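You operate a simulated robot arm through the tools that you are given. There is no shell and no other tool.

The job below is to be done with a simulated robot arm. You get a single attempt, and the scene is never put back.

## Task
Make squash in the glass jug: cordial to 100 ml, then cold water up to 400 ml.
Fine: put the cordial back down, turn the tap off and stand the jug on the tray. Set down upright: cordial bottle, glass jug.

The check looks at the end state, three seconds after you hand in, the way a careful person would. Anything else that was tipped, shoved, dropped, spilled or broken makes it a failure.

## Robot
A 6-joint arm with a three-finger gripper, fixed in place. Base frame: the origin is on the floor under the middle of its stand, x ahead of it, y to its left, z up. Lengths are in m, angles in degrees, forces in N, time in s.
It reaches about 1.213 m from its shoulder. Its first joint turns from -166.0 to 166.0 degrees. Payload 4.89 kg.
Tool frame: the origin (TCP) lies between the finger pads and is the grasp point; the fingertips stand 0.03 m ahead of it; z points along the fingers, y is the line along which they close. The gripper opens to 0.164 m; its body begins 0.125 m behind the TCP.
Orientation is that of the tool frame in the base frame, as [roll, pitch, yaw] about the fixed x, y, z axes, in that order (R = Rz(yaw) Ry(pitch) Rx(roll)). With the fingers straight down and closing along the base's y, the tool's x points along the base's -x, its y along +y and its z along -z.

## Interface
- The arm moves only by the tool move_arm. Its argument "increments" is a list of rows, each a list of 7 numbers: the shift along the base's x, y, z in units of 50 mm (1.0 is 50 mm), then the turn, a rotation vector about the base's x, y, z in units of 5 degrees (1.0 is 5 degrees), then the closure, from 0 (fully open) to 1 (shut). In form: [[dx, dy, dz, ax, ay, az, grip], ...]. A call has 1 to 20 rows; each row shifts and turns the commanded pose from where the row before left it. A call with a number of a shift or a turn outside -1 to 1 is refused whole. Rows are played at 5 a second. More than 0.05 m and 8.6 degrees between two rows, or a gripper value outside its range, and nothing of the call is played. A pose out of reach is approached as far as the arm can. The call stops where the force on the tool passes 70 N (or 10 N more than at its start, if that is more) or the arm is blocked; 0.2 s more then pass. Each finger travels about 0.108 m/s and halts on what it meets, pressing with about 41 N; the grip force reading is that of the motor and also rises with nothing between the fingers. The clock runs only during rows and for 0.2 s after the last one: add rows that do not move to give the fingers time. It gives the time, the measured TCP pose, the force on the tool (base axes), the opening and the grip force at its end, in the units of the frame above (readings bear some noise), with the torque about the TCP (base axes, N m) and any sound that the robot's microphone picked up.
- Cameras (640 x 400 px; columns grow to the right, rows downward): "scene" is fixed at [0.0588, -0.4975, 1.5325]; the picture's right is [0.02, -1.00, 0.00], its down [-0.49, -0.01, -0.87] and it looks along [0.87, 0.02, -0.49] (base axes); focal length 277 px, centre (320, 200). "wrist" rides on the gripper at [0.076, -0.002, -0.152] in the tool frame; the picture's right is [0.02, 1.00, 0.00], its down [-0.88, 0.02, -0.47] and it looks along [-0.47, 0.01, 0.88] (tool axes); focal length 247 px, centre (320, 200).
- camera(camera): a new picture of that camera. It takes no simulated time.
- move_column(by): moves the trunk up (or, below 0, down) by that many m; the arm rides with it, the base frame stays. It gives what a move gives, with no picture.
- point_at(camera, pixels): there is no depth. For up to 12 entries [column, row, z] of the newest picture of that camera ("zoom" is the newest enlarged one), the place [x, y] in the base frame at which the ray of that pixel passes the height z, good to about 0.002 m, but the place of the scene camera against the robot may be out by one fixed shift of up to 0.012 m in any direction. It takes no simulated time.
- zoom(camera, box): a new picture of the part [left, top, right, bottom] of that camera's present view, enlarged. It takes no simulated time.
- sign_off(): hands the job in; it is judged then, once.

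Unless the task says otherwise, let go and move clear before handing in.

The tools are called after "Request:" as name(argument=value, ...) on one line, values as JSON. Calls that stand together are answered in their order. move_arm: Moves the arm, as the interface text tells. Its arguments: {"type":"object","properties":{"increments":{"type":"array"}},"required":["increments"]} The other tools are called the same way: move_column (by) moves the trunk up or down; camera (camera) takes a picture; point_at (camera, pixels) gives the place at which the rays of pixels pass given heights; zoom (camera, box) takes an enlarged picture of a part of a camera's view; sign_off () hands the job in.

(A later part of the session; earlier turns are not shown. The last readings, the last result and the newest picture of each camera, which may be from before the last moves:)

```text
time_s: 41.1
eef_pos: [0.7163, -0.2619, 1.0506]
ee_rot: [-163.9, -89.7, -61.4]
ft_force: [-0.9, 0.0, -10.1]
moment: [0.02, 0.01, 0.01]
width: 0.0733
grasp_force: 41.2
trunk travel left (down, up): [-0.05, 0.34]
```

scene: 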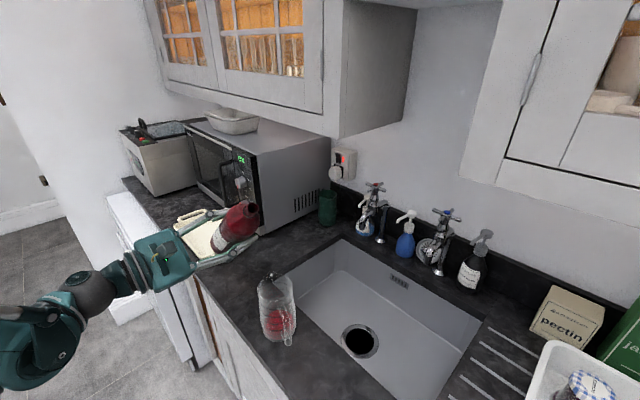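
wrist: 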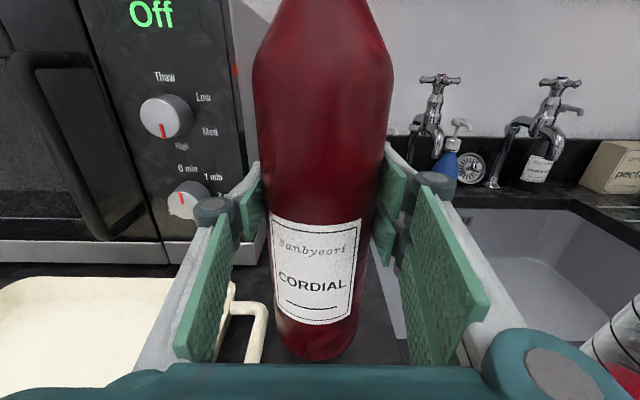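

Request:
move_arm(increments=[[0, 0, -0.06, 0, 0, 0, 1]])

Request:
zoom(camera="scene", box=[210, 230, 270, 290])

```text
time_s: 41.5
eef_pos: [0.7182, -0.2629, 1.046]
ee_rot: [-164.1, -89.7, -60.8]
ft_force: [0.0, 0.0, -7.9]
moment: [0.03, -0.02, 0.04]
width: 0.0732
grasp_force: 41.1
trunk travel left (down, up): [-0.05, 0.34]
```

```text
6.67 times, centred on (240, 260) of scene
```

zoom: 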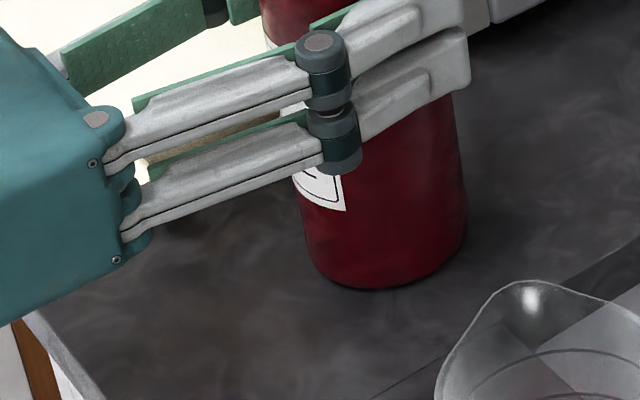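

The load reads -7.9 N, so contact may be starting. I'll lower in 2 mm steps.

Request:
move_arm(increments=[[0, 0, -0.04, 0, 0, 0, 1]])

```text
time_s: 42.0
eef_pos: [0.7172, -0.2621, 1.046]
ee_rot: [-172.4, -89.8, -52.5]
ft_force: [6.6, -3.8, 23.6]
moment: [0.0, 0.0, 0.15]
width: 0.0733
grasp_force: 41.0
trunk travel left (down, up): [-0.05, 0.34]
```

The counter now carries the bottle (+23.6 N). I'll ease off 1 mm and open the fingers.

Request:
move_arm(increments=[[0, 0, 0.03, 0, 0, 0, 1], [0, 0, 0, 0, 0, 0, 0.5], [0, 0, 0, 0, 0, 0, 0.3], [0, 0, 0, 0, 0, 0, 0], [0, 0, 0, 0, 0, 0, 0], [0, 0, 0, 0, 0, 0, 0]])

Request:
camera(camera="wrist")

Request:
zoom(camera="scene", box=[190, 170, 290, 290])

```text
time_s: 43.4
eef_pos: [0.7176, -0.2607, 1.0468]
ee_rot: [-162.8, -89.7, -62.2]
ft_force: [0.0, 0.3, -0.3]
moment: [0.02, -0.04, 0.01]
width: 0.164
grasp_force: 0.1
trunk travel left (down, up): [-0.05, 0.34]
```

```text
taken
```

wrist: 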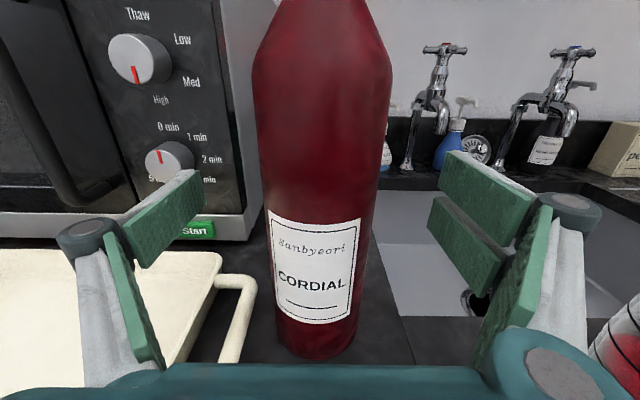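

```text
3.33 times, centred on (240, 230) of scene
```

zoom: 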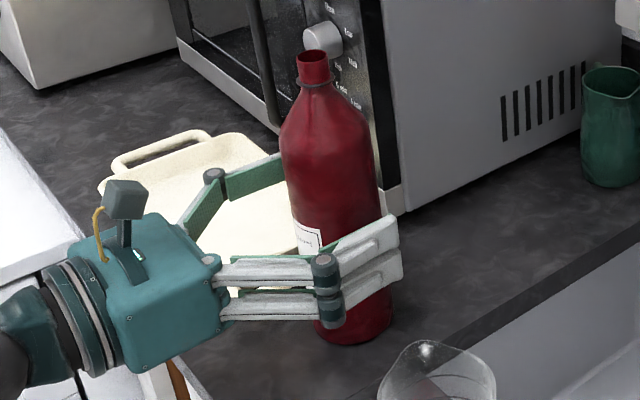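

The bottle stands upright and free, and the fingers are fully open. I'll back straight out from it.

Request:
move_arm(increments=[[-0.4, 0.4, 0, 0, 0, 0, 0], [-0.5, 0.5, 0, 0, 0, 0, 0], [-0.5, 0.5, 0, 0, 0, 0, 0], [-0.5, 0.5, 0, 0, 0, 0, 0], [-0.5, 0.5, 0, 0, 0, 0, 0]])

Request:
camera(camera="wrist")

Request:
camera(camera="scene")

```text
time_s: 44.5
eef_pos: [0.5978, -0.1434, 1.0474]
ee_rot: [-163.9, -89.7, -61.1]
ft_force: [0.8, -0.6, -0.1]
moment: [-0.07, -0.04, -0.04]
width: 0.1637
grasp_force: 0.1
trunk travel left (down, up): [-0.05, 0.34]
```

```text
taken
```

wrist: 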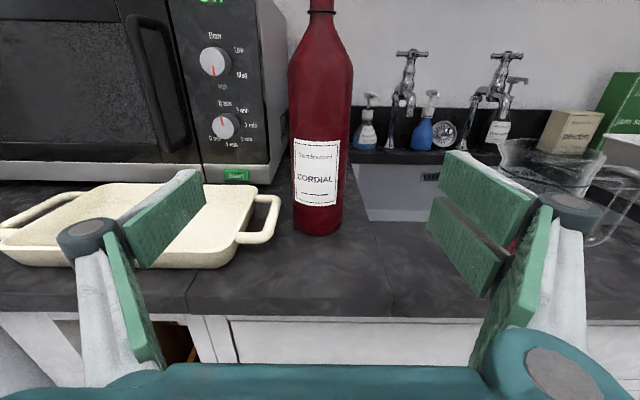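

```text
taken
```

scene: 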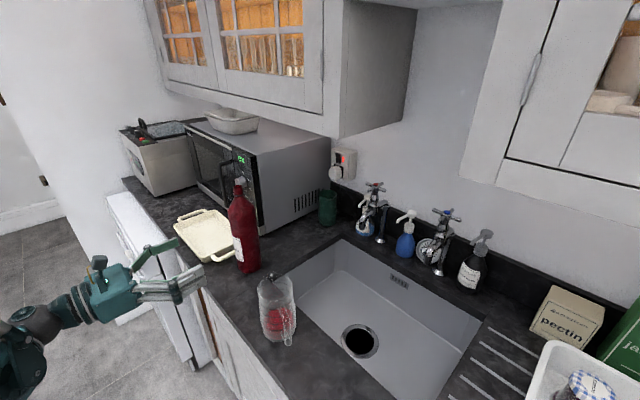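

The bottle is clear and upright. I'll turn the hand toward the jug from the left side for a flatter look at the cordial level.

Request:
move_arm(increments=[[-0.2, 0.05, 0, 0, 0, -1, 0], [-0.2, 0.05, 0, 0, 0, -1, 0], [-0.2, 0.05, 0, 0, 0, -1, 0], [-0.2, 0.05, 0, 0, 0, -1, 0], [-0.2, 0.05, 0, 0, 0, -1, 0], [-0.2, 0.05, 0, 0, 0, -1, 0], [-0.2, 0.05, 0, 0, 0, -1, 0], [-0.2, 0.05, 0, 0, 0, -1, 0]])

Request:
camera(camera="wrist")

```text
time_s: 46.4
eef_pos: [0.5165, -0.1229, 1.0476]
ee_rot: [-159.7, -89.7, -105.4]
ft_force: [-1.0, -0.1, 0.2]
moment: [0.04, 0.01, 0.08]
width: 0.1642
grasp_force: 0.1
trunk travel left (down, up): [-0.05, 0.34]
```

```text
taken
```

wrist: 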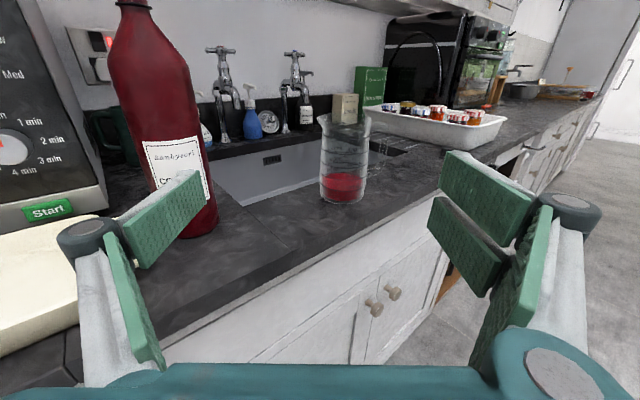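

A much flatter view: the jug is at (344,165) with the red layer visible. I'll zoom in on the level.

Request:
zoom(camera="wrist", box=[312, 150, 376, 208])

Request:
zoom(camera="wrist", box=[324, 168, 364, 206])

```text
6.90 times, centred on (344, 179) of wrist
```

zoom: 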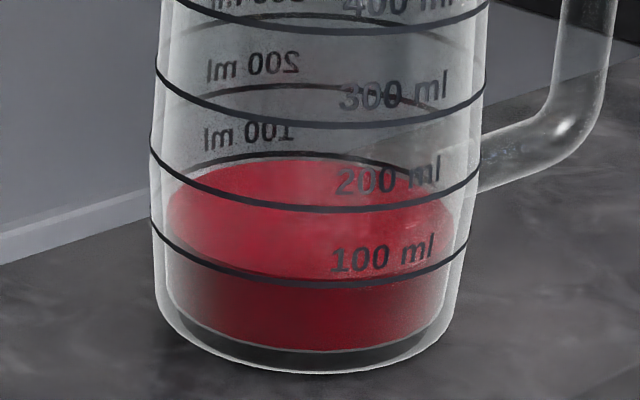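

```text
10.53 times, centred on (344, 187) of wrist
```

zoom: 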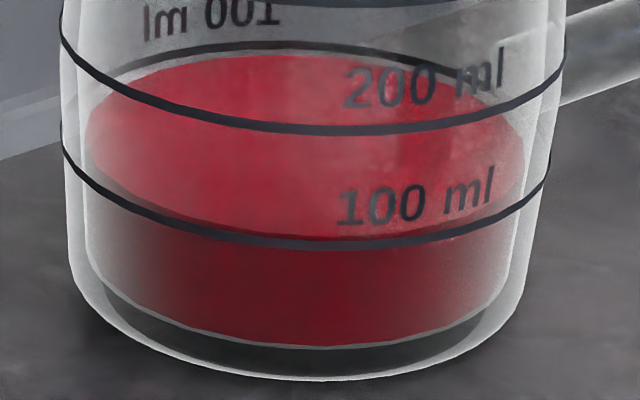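

The surface's front edge sits right on the 100 ml line (row 235 against 243) with a matching inset at the back, so the cordial is at 100 ml. Next I need the sink's geometry under the cold tap before carrying the jug there.

Request:
zoom(camera="scene", box=[380, 190, 520, 400])

Request:
point_at(camera="scene", pixels=[[483, 318, 0.92], [445, 390, 0.92], [340, 238, 0.92], [300, 292, 0.92], [486.7, 233.2, 1.1], [427, 264.8, 1.035], [440.7, 212.2, 1.175]])

```text
1.90 times, centred on (450, 295) of scene
```

zoom: 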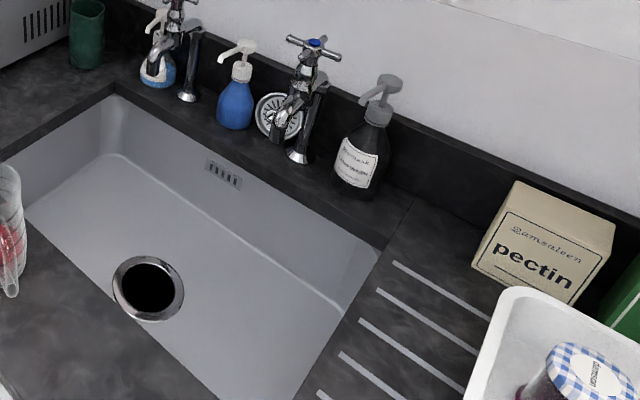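

```text
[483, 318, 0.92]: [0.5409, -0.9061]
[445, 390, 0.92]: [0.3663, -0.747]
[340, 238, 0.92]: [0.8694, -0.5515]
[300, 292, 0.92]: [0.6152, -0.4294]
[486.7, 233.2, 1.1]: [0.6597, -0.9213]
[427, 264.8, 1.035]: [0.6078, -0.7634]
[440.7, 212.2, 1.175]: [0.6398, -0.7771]
```

The sink's right edge is at s≈-0.26 and the spout tip is at s=-0.11, w=0.97, so the fingers will fit. I'll check where the sink floor meets the back wall.

Request:
point_at(camera="scene", pixels=[[344.7, 271.3, 0.75], [462, 351.8, 0.75], [403, 311.5, 0.75], [403, 311.5, 0.76], [358, 340, 0.75], [330, 290, 0.75]])

Request:
zoom(camera="scene", box=[290, 230, 490, 400])

```text
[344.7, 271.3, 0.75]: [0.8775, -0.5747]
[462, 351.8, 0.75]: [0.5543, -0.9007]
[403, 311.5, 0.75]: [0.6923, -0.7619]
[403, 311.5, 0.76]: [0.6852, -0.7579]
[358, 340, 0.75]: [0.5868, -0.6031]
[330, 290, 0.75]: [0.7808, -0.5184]
```

```text
2.35 times, centred on (390, 315) of scene
```

zoom: 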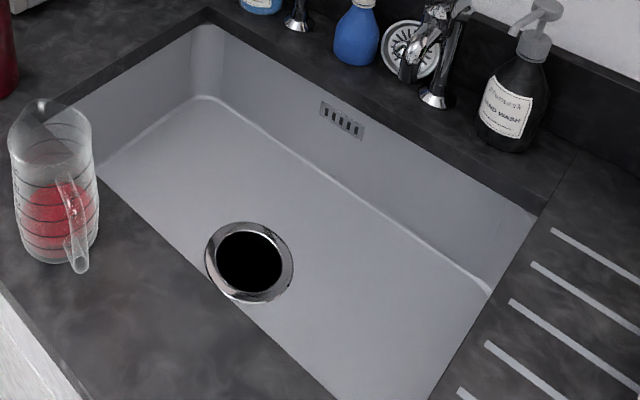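

The sink walls are vertical with the back wall at w≈1.025, so the jug fits beneath the spout at w≈0.952. I'll now raise the hand and swing it to point down, in preparation for gripping the jug from its handle side.

Request:
move_arm(increments=[[-0.07, -0.1, 0.3, 0.996, 0.087, 0, 0], [-0.07, -0.1, 0.3, 0.996, 0.087, 0, 0], [-0.07, -0.1, 0.3, 0.996, 0.087, 0, 0], [-0.07, -0.1, 0.3, 0.996, 0.087, 0, 0], [-0.07, -0.1, 0.3, 0.996, 0.087, 0, 0], [-0.07, -0.1, 0.3, 0.996, 0.087, 0, 0], [-0.07, -0.1, 0.3, 0.996, 0.087, 0, 0], [-0.07, -0.1, 0.3, 0.996, 0.087, 0, 0], [-0.07, -0.1, 0.3, 0.996, 0.087, 0, 0], [-0.07, -0.1, 0.3, 0.996, 0.087, 0, 0], [-0.07, -0.1, 0.3, 0.996, 0.087, 0, 0], [-0.07, -0.1, 0.3, 0.996, 0.087, 0, 0], [-0.07, -0.1, 0.3, 0.996, 0.087, 0, 0], [-0.07, -0.1, 0.3, 0.996, 0.087, 0, 0], [-0.07, -0.1, 0.3, 0.996, 0.087, 0, 0], [-0.07, -0.1, 0.3, 0.996, 0.087, 0, 0], [-0.07, -0.1, 0.3, 0.996, 0.087, 0, 0], [-0.07, -0.1, 0.3, 0.996, 0.087, 0, 0]])

Request:
camera(camera="wrist")

Request:
camera(camera="scene")

```text
time_s: 50.1
eef_pos: [0.4534, -0.2111, 1.3168]
ee_rot: [-179.9, 0.3, -85.1]
ft_force: [-0.5, 1.7, -0.4]
moment: [-0.13, -0.05, -0.02]
width: 0.164
grasp_force: 0.1
trunk travel left (down, up): [-0.05, 0.34]
```

```text
taken
```

wrist: 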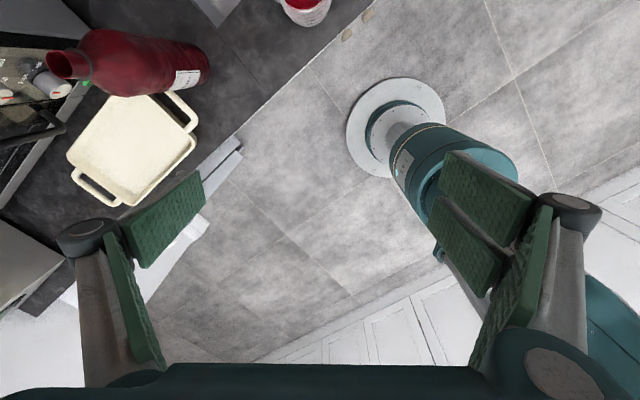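

```text
taken
```

scene: 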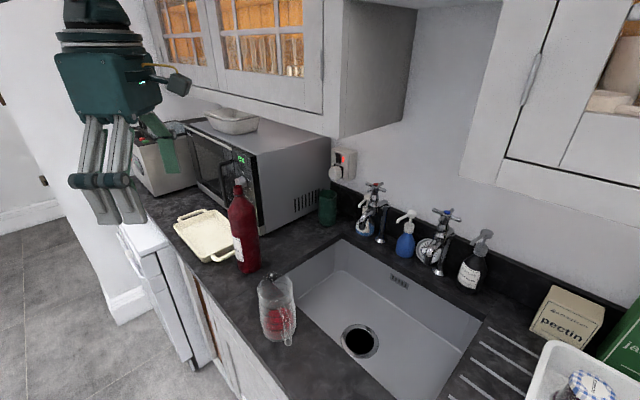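

The hand points straight down at a safe height. I'll yaw it about 115° so it faces along the jug's handle-to-lip direction, moving toward the jug's handle side.

Request:
move_arm(increments=[[-0.05, -0.23, 0, 0, 0, 1, 0], [-0.05, -0.23, 0, 0, 0, 1, 0], [-0.05, -0.23, 0, 0, 0, 1, 0], [-0.05, -0.23, 0, 0, 0, 1, 0], [-0.05, -0.23, 0, 0, 0, 1, 0], [-0.05, -0.23, 0, 0, 0, 1, 0], [-0.05, -0.23, 0, 0, 0, 1, 0], [-0.05, -0.23, 0, 0, 0, 1, 0], [-0.05, -0.23, 0, 0, 0, 1, 0], [-0.05, -0.23, 0, 0, 0, 1, 0], [-0.05, -0.23, 0, 0, 0, 1, 0], [-0.05, -0.23, 0, 0, 0, 1, 0], [-0.05, -0.23, 0, 0, 0, 1, 0], [-0.05, -0.23, 0, 0, 0, 1, 0], [-0.05, -0.23, 0, 0, 0, 1, 0], [-0.05, -0.23, 0, 0, 0, 1, 0], [-0.05, -0.23, 0, 0, 0, 1, 0], [-0.05, -0.23, 0, 0, 0, 1, 0], [-0.05, -0.23, 0, 0, 0, 1, 0], [-0.05, -0.23, 0, 0, 0, 1, 0]])

Request:
camera(camera="wrist")

Request:
camera(camera="scene")

```text
time_s: 54.4
eef_pos: [0.5187, -0.1728, 1.3178]
ee_rot: [175.0, -0.8, -24.1]
ft_force: [0.0, 0.6, -1.0]
moment: [-0.07, 0.0, 0.02]
width: 0.1643
grasp_force: 0.1
out of reach, approached as far as the arm can: row 9, 10, 11, 12, 13, 14, 15, 16, 17, 18, 19, 20
trunk travel left (down, up): [-0.05, 0.34]
```

```text
taken
```

wrist: 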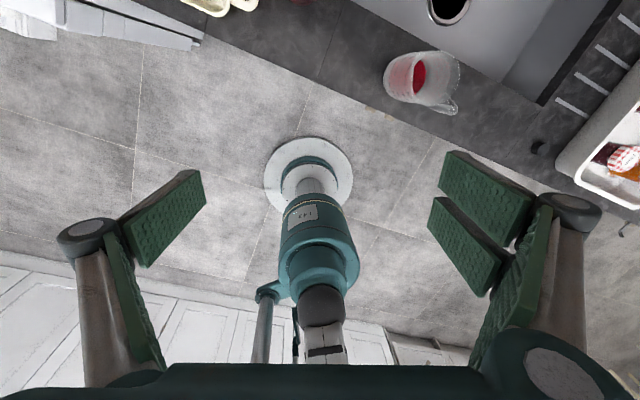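

```text
taken
```

scene: 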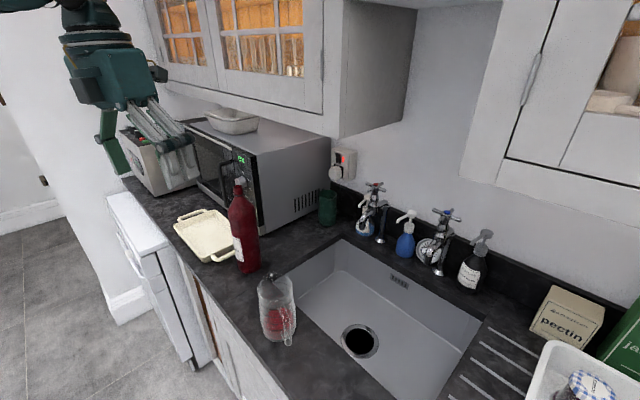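

The wrist hit a joint limit turning that way, so I'll use the opposite roll. Gripping the jug from the handle side with the camera underneath keeps the wrist mid-range. I'll yaw back the other way while moving toward the jug.

Request:
move_arm(increments=[[-0.12, -0.26, 0, 0, 0, -1, 0], [-0.12, -0.26, 0, 0, 0, -1, 0], [-0.12, -0.26, 0, 0, 0, -1, 0], [-0.12, -0.26, 0, 0, 0, -1, 0], [-0.12, -0.26, 0, 0, 0, -1, 0], [-0.12, -0.26, 0, 0, 0, -1, 0], [-0.12, -0.26, 0, 0, 0, -1, 0], [-0.12, -0.26, 0, 0, 0, -1, 0], [-0.12, -0.26, 0, 0, 0, -1, 0], [-0.12, -0.26, 0, 0, 0, -1, 0], [-0.12, -0.26, 0, 0, 0, -1, 0], [-0.12, -0.26, 0, 0, 0, -1, 0], [-0.12, -0.26, 0, 0, 0, -1, 0], [-0.12, -0.26, 0, 0, 0, -1, 0], [-0.12, -0.26, 0, 0, 0, -1, 0], [-0.12, -0.26, 0, 0, 0, -1, 0], [-0.12, -0.26, 0, 0, 0, -1, 0], [-0.12, -0.26, 0, 0, 0, -1, 0], [-0.12, -0.26, 0, 0, 0, -1, 0], [-0.12, -0.26, 0, 0, 0, -1, 0]])

Request:
camera(camera="scene")

Request:
camera(camera="wrist")

```text
time_s: 58.5
eef_pos: [0.3994, -0.4335, 1.3177]
ee_rot: [174.9, -0.8, -124.2]
ft_force: [0.3, 0.6, 0.4]
moment: [-0.12, 0.01, -0.03]
width: 0.1637
grasp_force: 0.1
trunk travel left (down, up): [-0.05, 0.34]
```

```text
taken
```

scene: 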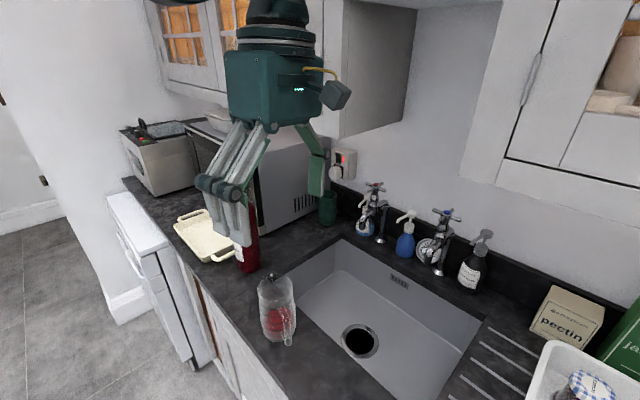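

```text
taken
```

wrist: 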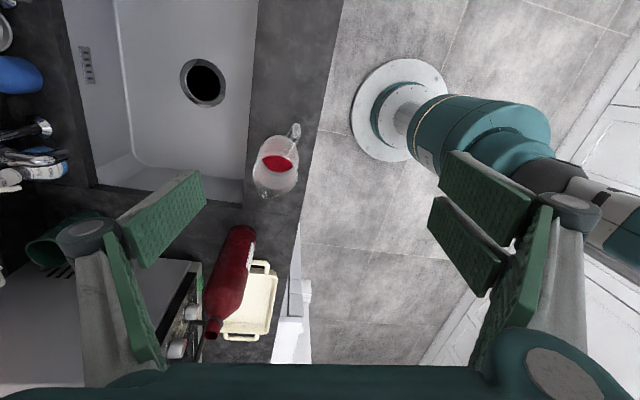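

The hand is near the jug's handle side at z 1.32, tilted 5° off. I'll square it up, finish the yaw to -150°, then tilt it 45° toward the jug at a safe height.

Request:
move_arm(increments=[[0, 0, 0, -0.573, -0.843, 0, 0], [0, 0, 0, 0, 0, -1, 0], [0, 0, 0, 0, 0, -1, 0], [0, 0, 0, 0, 0, -1, 0], [0, 0, 0, 0, 0, -1, 0], [0, 0, 0, 0, 0, -1, 0], [0, 0, 0, 0, 0, -0.24, 0]])

Request:
zoom(camera="wrist", box=[220, 60, 380, 220])

```text
time_s: 60.1
eef_pos: [0.3996, -0.4336, 1.3174]
ee_rot: [-179.9, -0.9, -150.5]
ft_force: [0.4, -0.6, 0.4]
moment: [0.01, -0.02, 0.01]
width: 0.164
grasp_force: 0.1
trunk travel left (down, up): [-0.05, 0.34]
```

```text
2.50 times, centred on (300, 140) of wrist
```

zoom: 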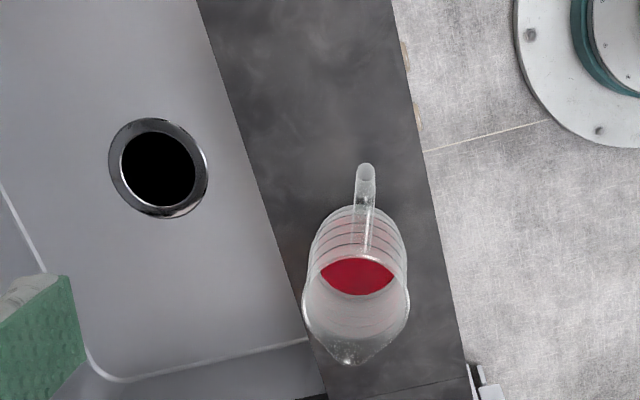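

The jug now appears symmetric about the hand's plane, with its handle at (365,170), spout at (347,362) and body centre near column 356. I'll locate them precisely.

Request:
point_at(camera="zoom", pixels=[[356, 308, 1.07], [365, 170, 1.05], [348, 363, 1.075], [303, 308, 1.07], [410, 303, 1.07], [358, 207, 0.925], [365, 240, 1.045], [356, 290, 0.945]])

```text
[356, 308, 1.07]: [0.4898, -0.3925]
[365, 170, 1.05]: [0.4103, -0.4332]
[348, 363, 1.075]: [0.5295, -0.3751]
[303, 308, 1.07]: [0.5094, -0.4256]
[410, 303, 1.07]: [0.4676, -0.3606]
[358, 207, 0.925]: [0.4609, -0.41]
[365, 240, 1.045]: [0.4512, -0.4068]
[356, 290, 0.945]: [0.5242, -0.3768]
```

The jug centre is (0.491,-0.392), with its axis along about 27°. I'll tilt the hand 45° while descending to above the pre-grasp point, still clear of the handle (top z≈1.05).

Request:
move_arm(increments=[[0, -0.024, -0.3, 0.4924, -0.8704, 0, 0], [0, -0.024, -0.3, 0.4924, -0.8704, 0, 0], [0, -0.024, -0.3, 0.4924, -0.8704, 0, 0], [0, -0.024, -0.3, 0.4924, -0.8704, 0, 0], [0, -0.024, -0.3, 0.4924, -0.8704, 0, 0], [0, -0.024, -0.3, 0.4924, -0.8704, 0, 0], [0, -0.024, -0.3, 0.4924, -0.8704, 0, 0], [0, -0.024, -0.3, 0.4924, -0.8704, 0, 0], [0, -0.024, -0.3, 0.4924, -0.8704, 0, 0]])

Request:
camera(camera="wrist")

Request:
camera(camera="scene")

```text
time_s: 62.1
eef_pos: [0.3989, -0.4444, 1.1827]
ee_rot: [-179.7, 44.2, -150.1]
ft_force: [-0.1, 1.7, 0.1]
moment: [-0.17, 0.05, -0.06]
width: 0.1639
grasp_force: 0.1
trunk travel left (down, up): [-0.05, 0.34]
```

```text
taken
```

wrist: 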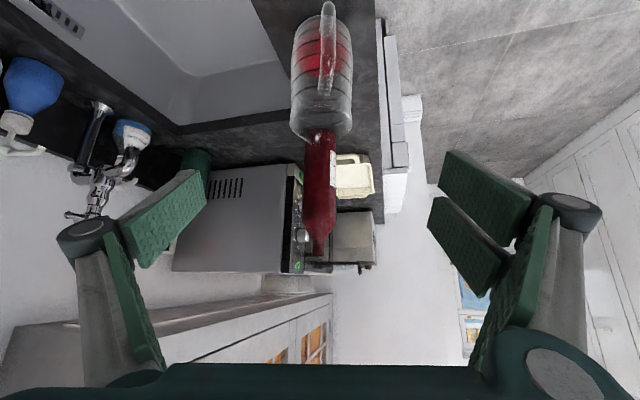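

```text
taken
```

scene: 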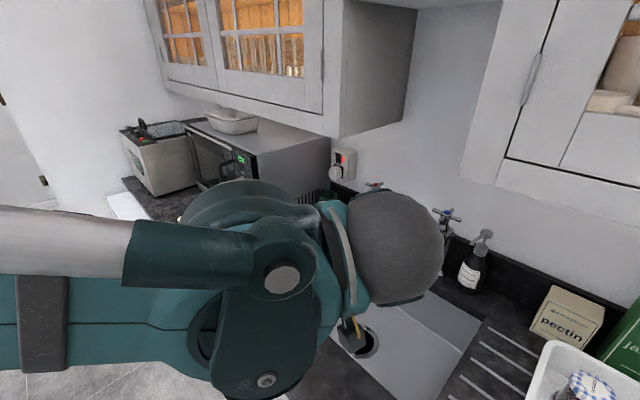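

The hand is at 44° tilt and the jug lies centred at column 323, with the handle pointing toward the palm. I'll drop to the pre-grasp line and advance along the tool axis partway.

Request:
move_arm(increments=[[0.02, 0, -0.65, 0, 0, 0, 0], [0.02, 0, -0.65, 0, 0, 0, 0], [0.36, 0.208, -0.43, 0, 0, 0, 0], [0.36, 0.208, -0.43, 0, 0, 0, 0]])

Request:
camera(camera="wrist")

Request:
camera(camera="scene")

```text
time_s: 63.1
eef_pos: [0.4357, -0.4242, 1.073]
ee_rot: [-179.8, 44.2, -150.3]
ft_force: [0.0, 0.3, 0.0]
moment: [-0.04, -0.03, -0.07]
width: 0.1637
grasp_force: 0.0
trunk travel left (down, up): [-0.05, 0.34]
```

```text
taken
```

wrist: 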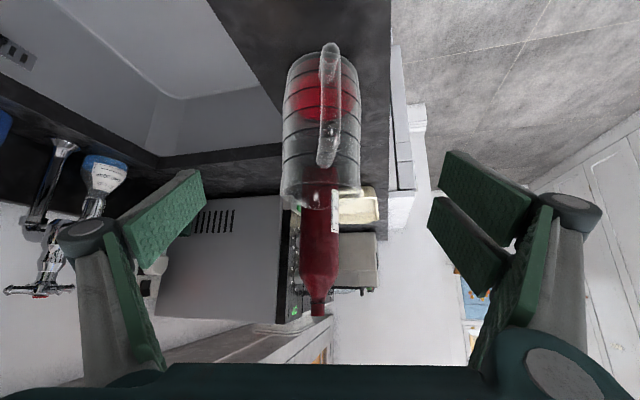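

```text
taken
```

scene: 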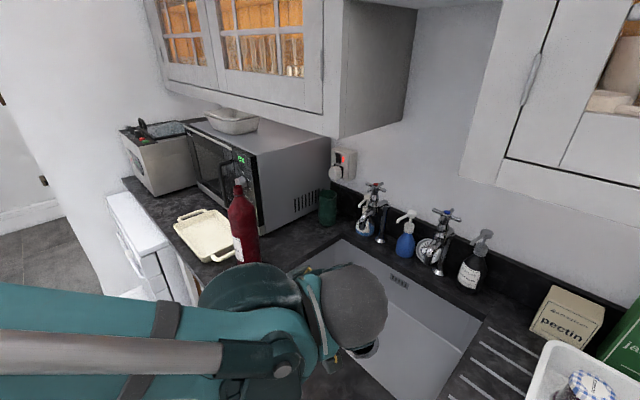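

The jug is centred between the open fingers (columns 283–361). I'll advance the last 9 cm along the tool axis.

Request:
move_arm(increments=[[0.369, 0.215, -0.42, 0, 0, 0, 0], [0.369, 0.215, -0.42, 0, 0, 0, 0], [0.369, 0.215, -0.42, 0, 0, 0, 0]])

Request:
camera(camera="wrist")

Request:
camera(camera="scene")

```text
time_s: 64.0
eef_pos: [0.4928, -0.3918, 1.0107]
ee_rot: [-179.8, 44.3, -150.4]
ft_force: [-1.3, -0.1, 0.8]
moment: [-0.05, -0.06, -0.08]
width: 0.1641
grasp_force: 0.0
trunk travel left (down, up): [-0.05, 0.34]
```

```text
taken
```

wrist: 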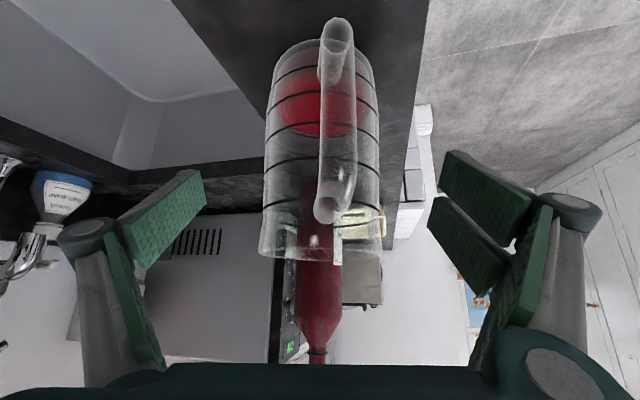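

```text
taken
```

scene: 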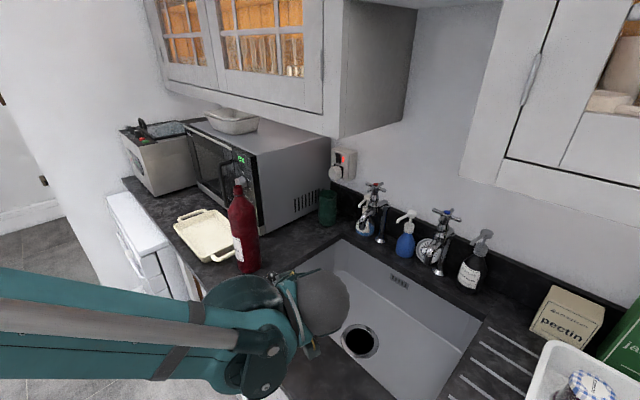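

The jug body (columns 263–382) surrounds the grasp point at row 193, well centred. I'll close the fingers.

Request:
move_arm(increments=[[0, 0, 0, 0, 0, 0, 0.3], [0, 0, 0, 0, 0, 0, 0.45], [0, 0, 0, 0, 0, 0, 1], [0, 0, 0, 0, 0, 0, 1], [0, 0, 0, 0, 0, 0, 1], [0, 0, 0, 0, 0, 0, 1]])

Request:
camera(camera="wrist")

```text
time_s: 65.3
eef_pos: [0.4928, -0.3917, 1.01]
ee_rot: [-179.8, 44.3, -150.3]
ft_force: [0.8, 0.9, 1.9]
moment: [0.05, 0.0, 0.04]
width: 0.0798
grasp_force: 40.9
trunk travel left (down, up): [-0.05, 0.34]
```

```text
taken
```

wrist: 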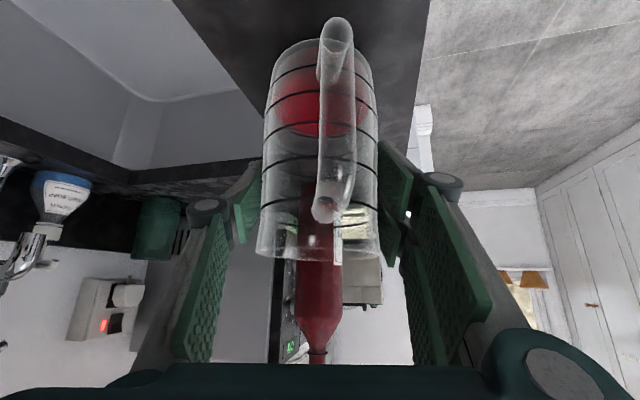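

The grip is firm at 79.8 mm and 41 N with the jug upright. I'll lift it 3 cm gently and check.

Request:
move_arm(increments=[[0, 0, 0.15, 0, 0, 0, 1], [0, 0, 0.25, 0, 0, 0, 1], [0, 0, 0.3, 0, 0, 0, 1]])

Request:
camera(camera="wrist")

```text
time_s: 66.2
eef_pos: [0.4925, -0.3926, 1.0449]
ee_rot: [-179.8, 44.3, -150.3]
ft_force: [1.0, -0.8, -3.8]
moment: [0.06, -0.05, 0.06]
width: 0.0794
grasp_force: 40.8
trunk travel left (down, up): [-0.05, 0.34]
```

```text
taken
```

wrist: 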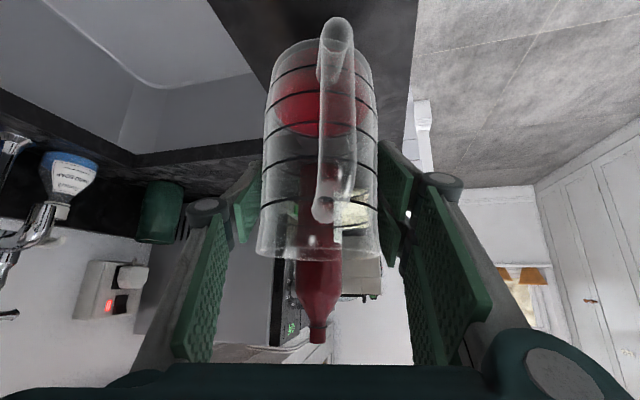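

The jug lifted cleanly, with a load of about 3.8 N. I'll carry it over the sink while turning it so the handle faces the room, checking the grip halfway.

Request:
move_arm(increments=[[0.053, -0.388, 0.05, 0, 0, -1, 1], [0.053, -0.388, 0.05, 0, 0, -1, 1], [0.053, -0.388, 0, 0, 0, -1, 1], [0.053, -0.388, 0, 0, 0, -1, 1], [0.053, -0.388, 0, 0, 0, -1, 1], [0.053, -0.388, 0, 0, 0, -1, 1], [0.053, -0.388, 0, 0, 0, -1, 1]])

Request:
camera(camera="wrist")

Request:
camera(camera="scene")

```text
time_s: 67.8
eef_pos: [0.5112, -0.5263, 1.0504]
ee_rot: [-179.8, 44.3, 174.6]
ft_force: [-0.3, -0.4, -3.4]
moment: [-0.01, -0.04, 0.02]
width: 0.0794
grasp_force: 40.9
trunk travel left (down, up): [-0.05, 0.34]
```

```text
taken
```

wrist: 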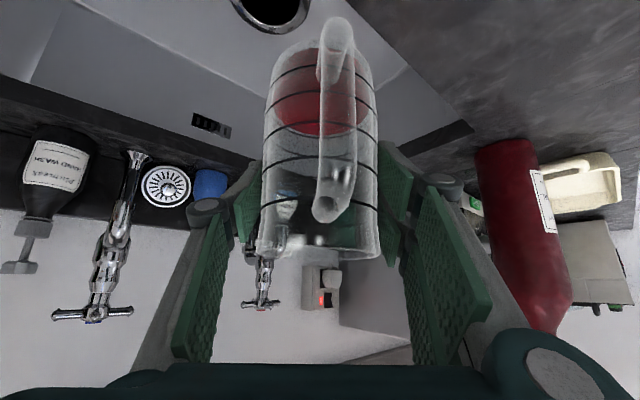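

```text
taken
```

scene: 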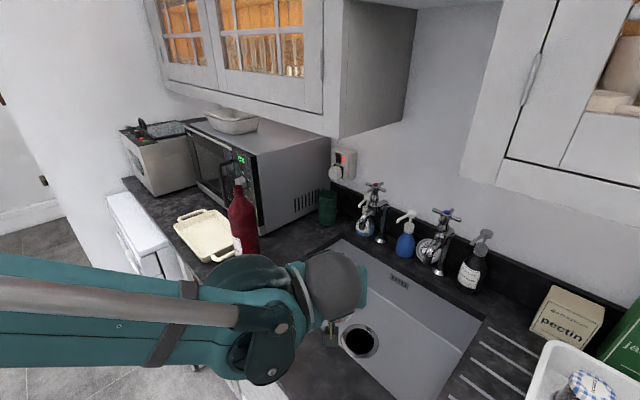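

The jug is steady and turning over the sink. I'll continue the rest of the turn and shift to just in front of the cold spout.

Request:
move_arm(increments=[[0.053, -0.394, 0, 0, 0, -0.99, 1], [0.053, -0.394, 0, 0, 0, -0.99, 1], [0.053, -0.394, 0, 0, 0, -0.99, 1], [0.053, -0.394, 0, 0, 0, -0.99, 1], [0.053, -0.394, 0, 0, 0, -0.99, 1], [0.053, -0.394, 0, 0, 0, -0.99, 1], [0.053, -0.394, 0, 0, 0, -0.99, 1], [0.053, -0.394, 0, 0, 0, -0.99, 1]])

Request:
camera(camera="wrist")

Request:
camera(camera="scene")

```text
time_s: 69.5
eef_pos: [0.531, -0.6838, 1.0514]
ee_rot: [-179.9, 44.2, 135.0]
ft_force: [-0.8, 0.5, -2.9]
moment: [-0.03, -0.07, -0.01]
width: 0.0795
grasp_force: 41.3
trunk travel left (down, up): [-0.05, 0.34]
```

```text
taken
```

wrist: 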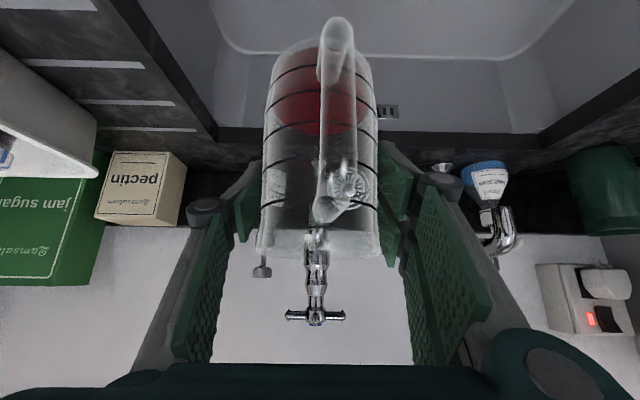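

```text
taken
```

scene: 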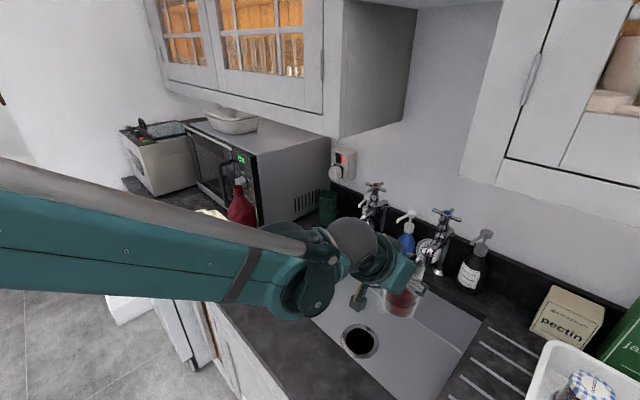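

The jug is upright in front of the cold tap, which lines up at column 316. I'll lower it in front of the spout until the rim is below the spout's tip.

Request:
move_arm(increments=[[0.092, -0.092, -0.5, 0, 0, 0, 1], [0.092, -0.092, -0.54, 0, 0, 0, 1], [0.092, -0.092, -0.54, 0, 0, 0, 1], [0.092, -0.092, -0.54, 0, 0, 0, 1]])

Request:
camera(camera="wrist")

Request:
zoom(camera="scene", box=[330, 190, 490, 350])

```text
time_s: 70.5
eef_pos: [0.5502, -0.703, 0.9444]
ee_rot: [-179.8, 44.2, 135.1]
ft_force: [-0.8, 1.5, -1.9]
moment: [-0.07, -0.08, -0.02]
width: 0.0794
grasp_force: 41.3
trunk travel left (down, up): [-0.05, 0.34]
```

```text
taken
```

wrist: 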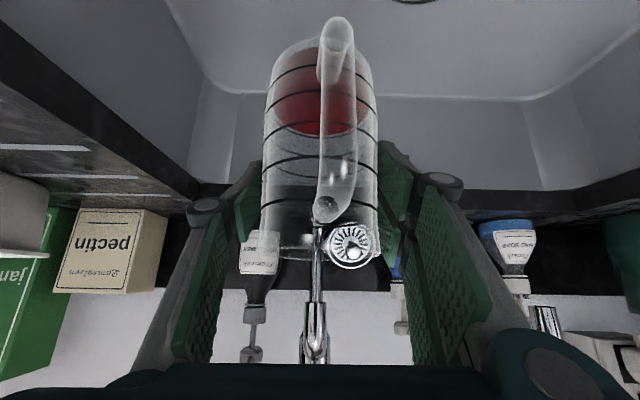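

```text
2.50 times, centred on (410, 270) of scene
```

zoom: 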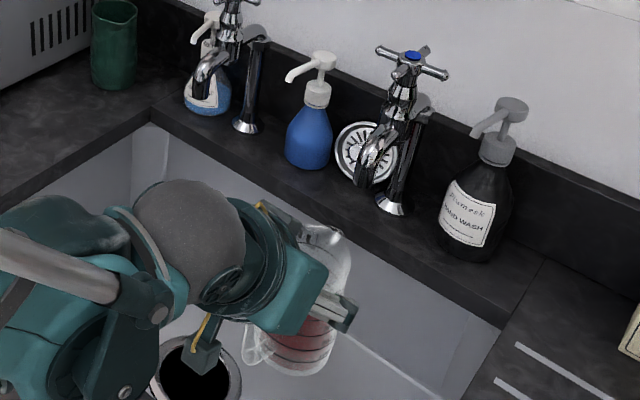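

The jug's rim is now below the spout level and the tap lines up at column 317. I'll lower another 3.5 cm, then slide in beneath the spout.

Request:
move_arm(increments=[[0, 0, -0.35, 0, 0, 0, 1], [0, 0, -0.35, 0, 0, 0, 1], [0.298, -0.325, 0, 0, 0, 0, 1], [0.298, -0.325, 0, 0, 0, 0, 1], [0.298, -0.325, 0, 0, 0, 0, 1]])

Request:
camera(camera="wrist")

Request:
zoom(camera="scene", box=[350, 190, 490, 330])

```text
time_s: 71.8
eef_pos: [0.5951, -0.7524, 0.9107]
ee_rot: [-179.7, 44.2, 135.2]
ft_force: [-1.0, 1.7, -2.7]
moment: [-0.03, -0.05, 0.01]
width: 0.0796
grasp_force: 40.8
trunk travel left (down, up): [-0.05, 0.34]
```

```text
taken
```

wrist: 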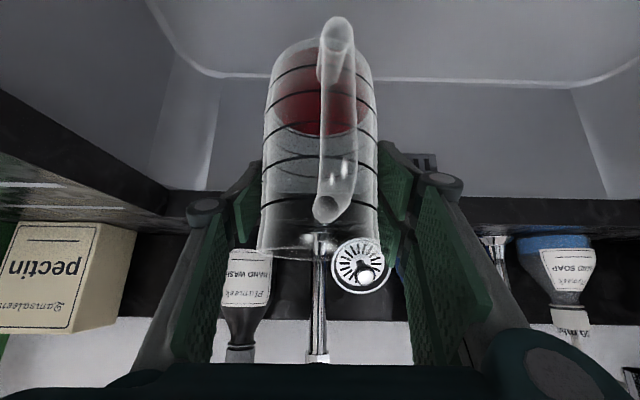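

```text
2.86 times, centred on (420, 260) of scene
```

zoom: 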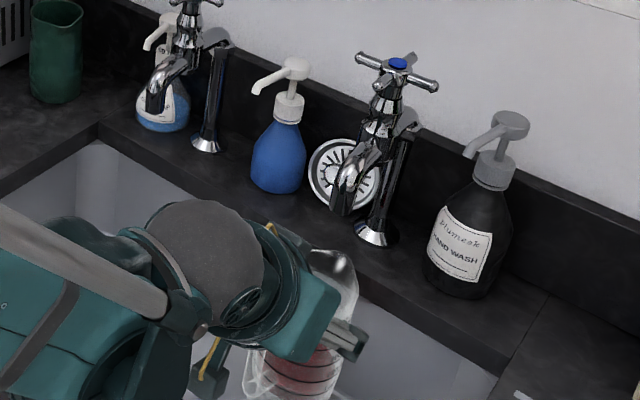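

The jug is beneath the spout (TCP s=-0.111, w=0.953). I'll nudge 7 mm closer to the wall to centre under the stream, and lower toward the sink floor.

Request:
move_arm(increments=[[0.1, -0.1, -0.3, 0, 0, 0, 1], [0, 0, -0.4, 0, 0, 0, 1], [0, 0, -0.2, 0, 0, 0, 1]])

Request:
camera(camera="wrist")

Request:
zoom(camera="scene", box=[350, 230, 490, 370])

```text
time_s: 72.5
eef_pos: [0.6004, -0.7571, 0.8646]
ee_rot: [-179.8, 44.2, 135.1]
ft_force: [0.3, 0.3, -2.3]
moment: [-0.03, 0.0, 0.0]
width: 0.0793
grasp_force: 41.5
trunk travel left (down, up): [-0.05, 0.34]
```

```text
taken
```

wrist: 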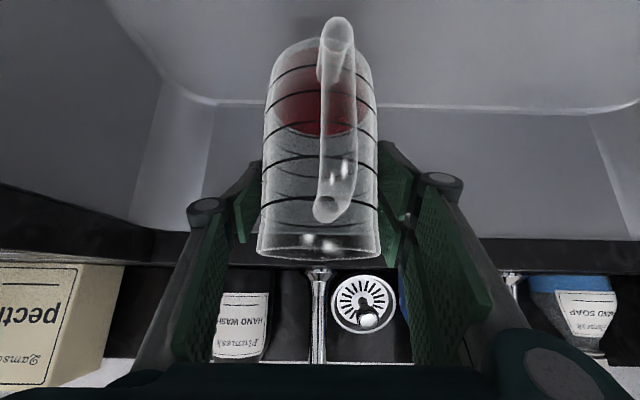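

```text
2.86 times, centred on (420, 300) of scene
```

zoom: 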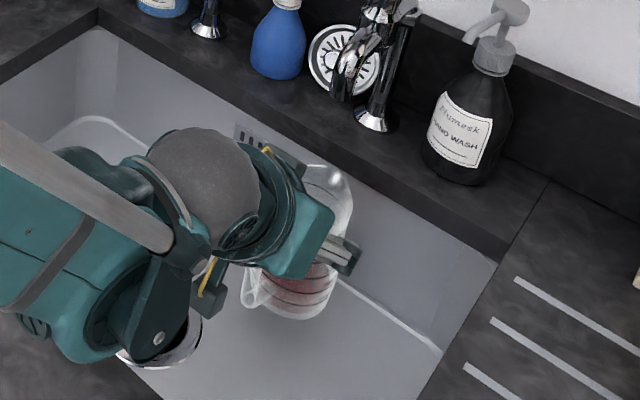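

All clear inside the sink, with the jug over the floor beside the back wall. I'll lower in small steps until the floor takes the weight.

Request:
move_arm(increments=[[0, 0, -0.12, 0, 0, 0, 1], [0, 0, -0.12, 0, 0, 0, 1]])

```text
time_s: 73.2
eef_pos: [0.5993, -0.757, 0.8522]
ee_rot: [-179.8, 44.1, 135.1]
ft_force: [-0.1, -0.2, -2.5]
moment: [-0.06, -0.03, -0.01]
width: 0.0797
grasp_force: 40.9
trunk travel left (down, up): [-0.05, 0.34]
```

Request:
move_arm(increments=[[0, 0, -0.1, 0, 0, 0, 1], [0, 0, -0.06, 0, 0, 0, 1]])

Request:
camera(camera="wrist")

```text
time_s: 73.8
eef_pos: [0.5998, -0.7574, 0.8448]
ee_rot: [-179.8, 44.1, 135.2]
ft_force: [0.9, 0.6, -3.3]
moment: [-0.05, 0.03, 0.0]
width: 0.0793
grasp_force: 41.2
trunk travel left (down, up): [-0.05, 0.34]
```

```text
taken
```

wrist: 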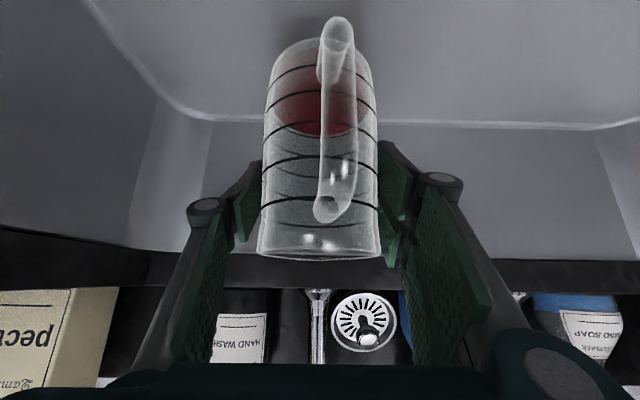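

There's still no contact at z 0.845. I'll continue in 5 mm steps.

Request:
move_arm(increments=[[0, 0, -0.1, 0, 0, 0, 1]])

```text
time_s: 74.2
eef_pos: [0.6014, -0.7567, 0.8405]
ee_rot: [-179.8, 44.1, 135.0]
ft_force: [0.2, -0.4, -3.6]
moment: [-0.05, -0.03, 0.01]
width: 0.0791
grasp_force: 41.4
trunk travel left (down, up): [-0.05, 0.34]
```

Request:
move_arm(increments=[[0, 0, -0.08, 0, 0, 0, 1]])

```text
time_s: 74.5
eef_pos: [0.6, -0.7571, 0.8351]
ee_rot: [-179.9, 44.2, 135.1]
ft_force: [0.1, 0.5, -2.9]
moment: [-0.05, -0.04, -0.02]
width: 0.0794
grasp_force: 40.5
trunk travel left (down, up): [-0.05, 0.34]
```

Request:
move_arm(increments=[[0, 0, -0.08, 0, 0, 0, 1]])

Request:
zoom(camera="scene", box=[380, 260, 460, 340])

```text
time_s: 75.0
eef_pos: [0.5994, -0.7561, 0.8314]
ee_rot: [-179.9, 44.3, 135.0]
ft_force: [0.5, 0.3, -2.2]
moment: [-0.03, -0.01, -0.01]
width: 0.0792
grasp_force: 41.2
trunk travel left (down, up): [-0.05, 0.34]
```

```text
5.00 times, centred on (420, 300) of scene
```

zoom: 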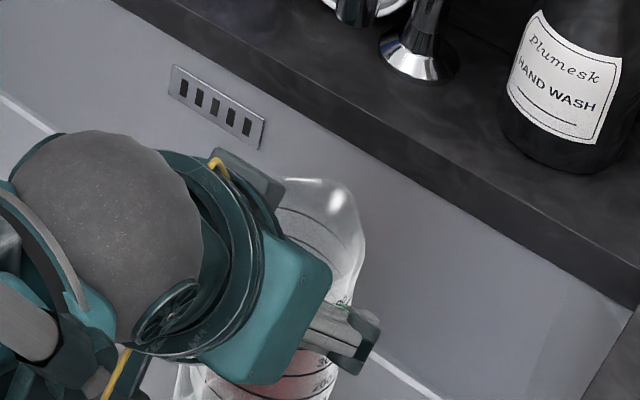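

Still free at 0.831; the load hasn't changed. I'll keep lowering 4 mm at a time.

Request:
move_arm(increments=[[0, 0, -0.08, 0, 0, 0, 1]])

Request:
camera(camera="wrist")

```text
time_s: 75.3
eef_pos: [0.5999, -0.7573, 0.8279]
ee_rot: [-179.8, 44.2, 135.1]
ft_force: [-1.1, 0.1, -3.3]
moment: [-0.02, -0.07, -0.01]
width: 0.0793
grasp_force: 41.0
trunk travel left (down, up): [-0.05, 0.34]
```

```text
taken
```

wrist: 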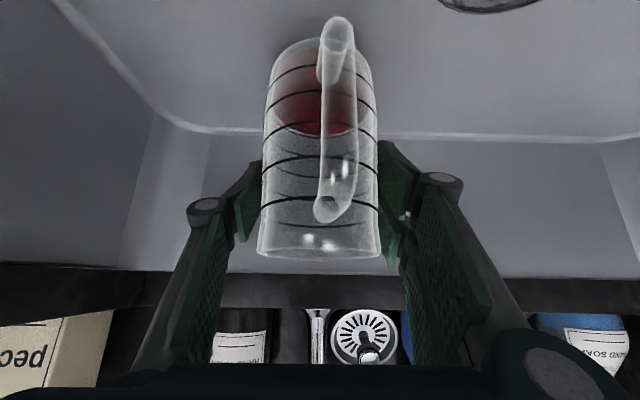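

From the wrist geometry the floor is at about z 0.73 and the jug's base at 0.735, so contact is close. I'll step 3 mm.

Request:
move_arm(increments=[[0, 0, -0.06, 0, 0, 0, 1]])

```text
time_s: 75.8
eef_pos: [0.5994, -0.7584, 0.825]
ee_rot: [-179.8, 44.3, 135.1]
ft_force: [0.5, -0.4, 14.0]
moment: [0.3, -0.24, 0.01]
width: 0.0791
grasp_force: 40.5
trunk travel left (down, up): [-0.05, 0.34]
```

Contact: +14 N, so the jug stands on the sink floor. I'll ease off 1 mm and open the fingers.

Request:
move_arm(increments=[[0, 0, 0.02, 0, 0, 0, 1], [0, 0, 0, 0, 0, 0, 0.45], [0, 0, 0, 0, 0, 0, 0.3], [0, 0, 0, 0, 0, 0, 0.1], [0, 0, 0, 0, 0, 0, 0], [0, 0, 0, 0, 0, 0, 0], [0, 0, 0, 0, 0, 0, 0]])

Request:
camera(camera="wrist")

Request:
zoom(camera="scene", box=[350, 230, 490, 370])

```text
time_s: 77.3
eef_pos: [0.5998, -0.7564, 0.8261]
ee_rot: [-179.8, 44.2, 135.1]
ft_force: [-0.7, 0.8, -0.5]
moment: [0.04, 0.01, 0.02]
width: 0.1638
grasp_force: 0.1
trunk travel left (down, up): [-0.05, 0.34]
```

```text
taken
```

wrist: 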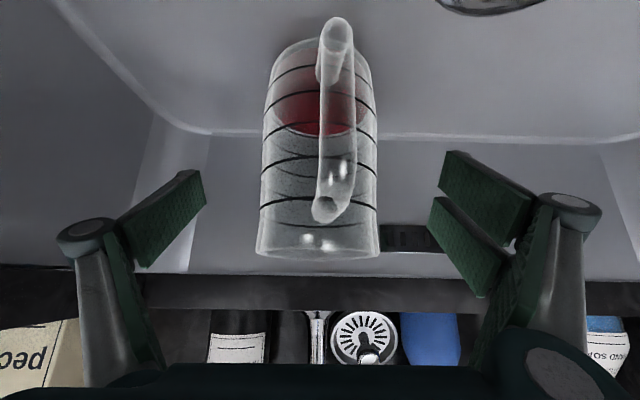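

```text
2.86 times, centred on (420, 300) of scene
```

zoom: 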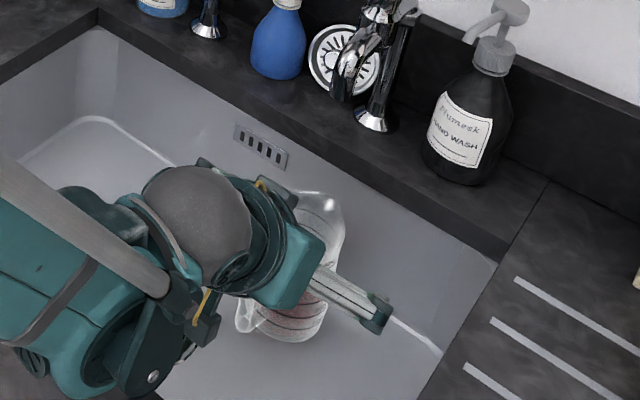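

The jug stands free on the sink floor. I'll retreat back along the tool axis, up and out toward the room.

Request:
move_arm(increments=[[-0.296, 0.296, 0.43, 0, 0, 0, 0], [-0.296, 0.296, 0.43, 0, 0, 0, 0], [-0.296, 0.296, 0.43, 0, 0, 0, 0], [-0.296, 0.296, 0.43, 0, 0, 0, 0], [-0.296, 0.296, 0.43, 0, 0, 0, 0], [-0.296, 0.296, 0.5, 0, 0, 0, 0], [-0.2, 0.2, 0.6, 0, 0, 0, 0]])

Request:
camera(camera="wrist")

Request:
camera(camera="scene")

```text
time_s: 79.0
eef_pos: [0.5011, -0.6585, 0.9886]
ee_rot: [-179.7, 44.1, 135.1]
ft_force: [0.3, -1.7, -1.1]
moment: [0.1, 0.09, 0.02]
width: 0.1641
grasp_force: 0.1
trunk travel left (down, up): [-0.05, 0.34]
```

```text
taken
```

wrist: 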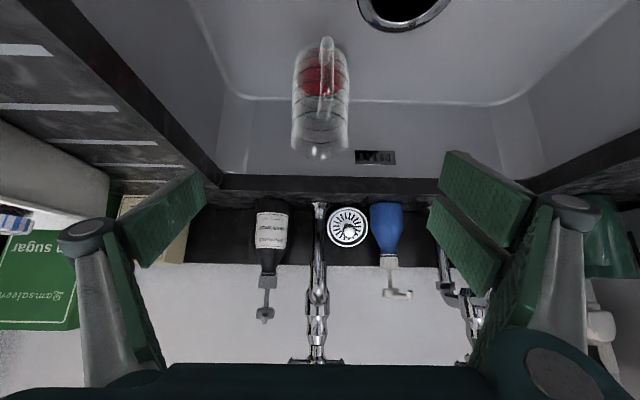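

```text
taken
```

scene: 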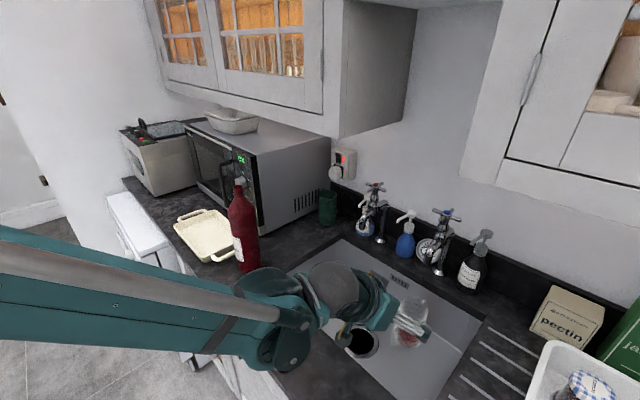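

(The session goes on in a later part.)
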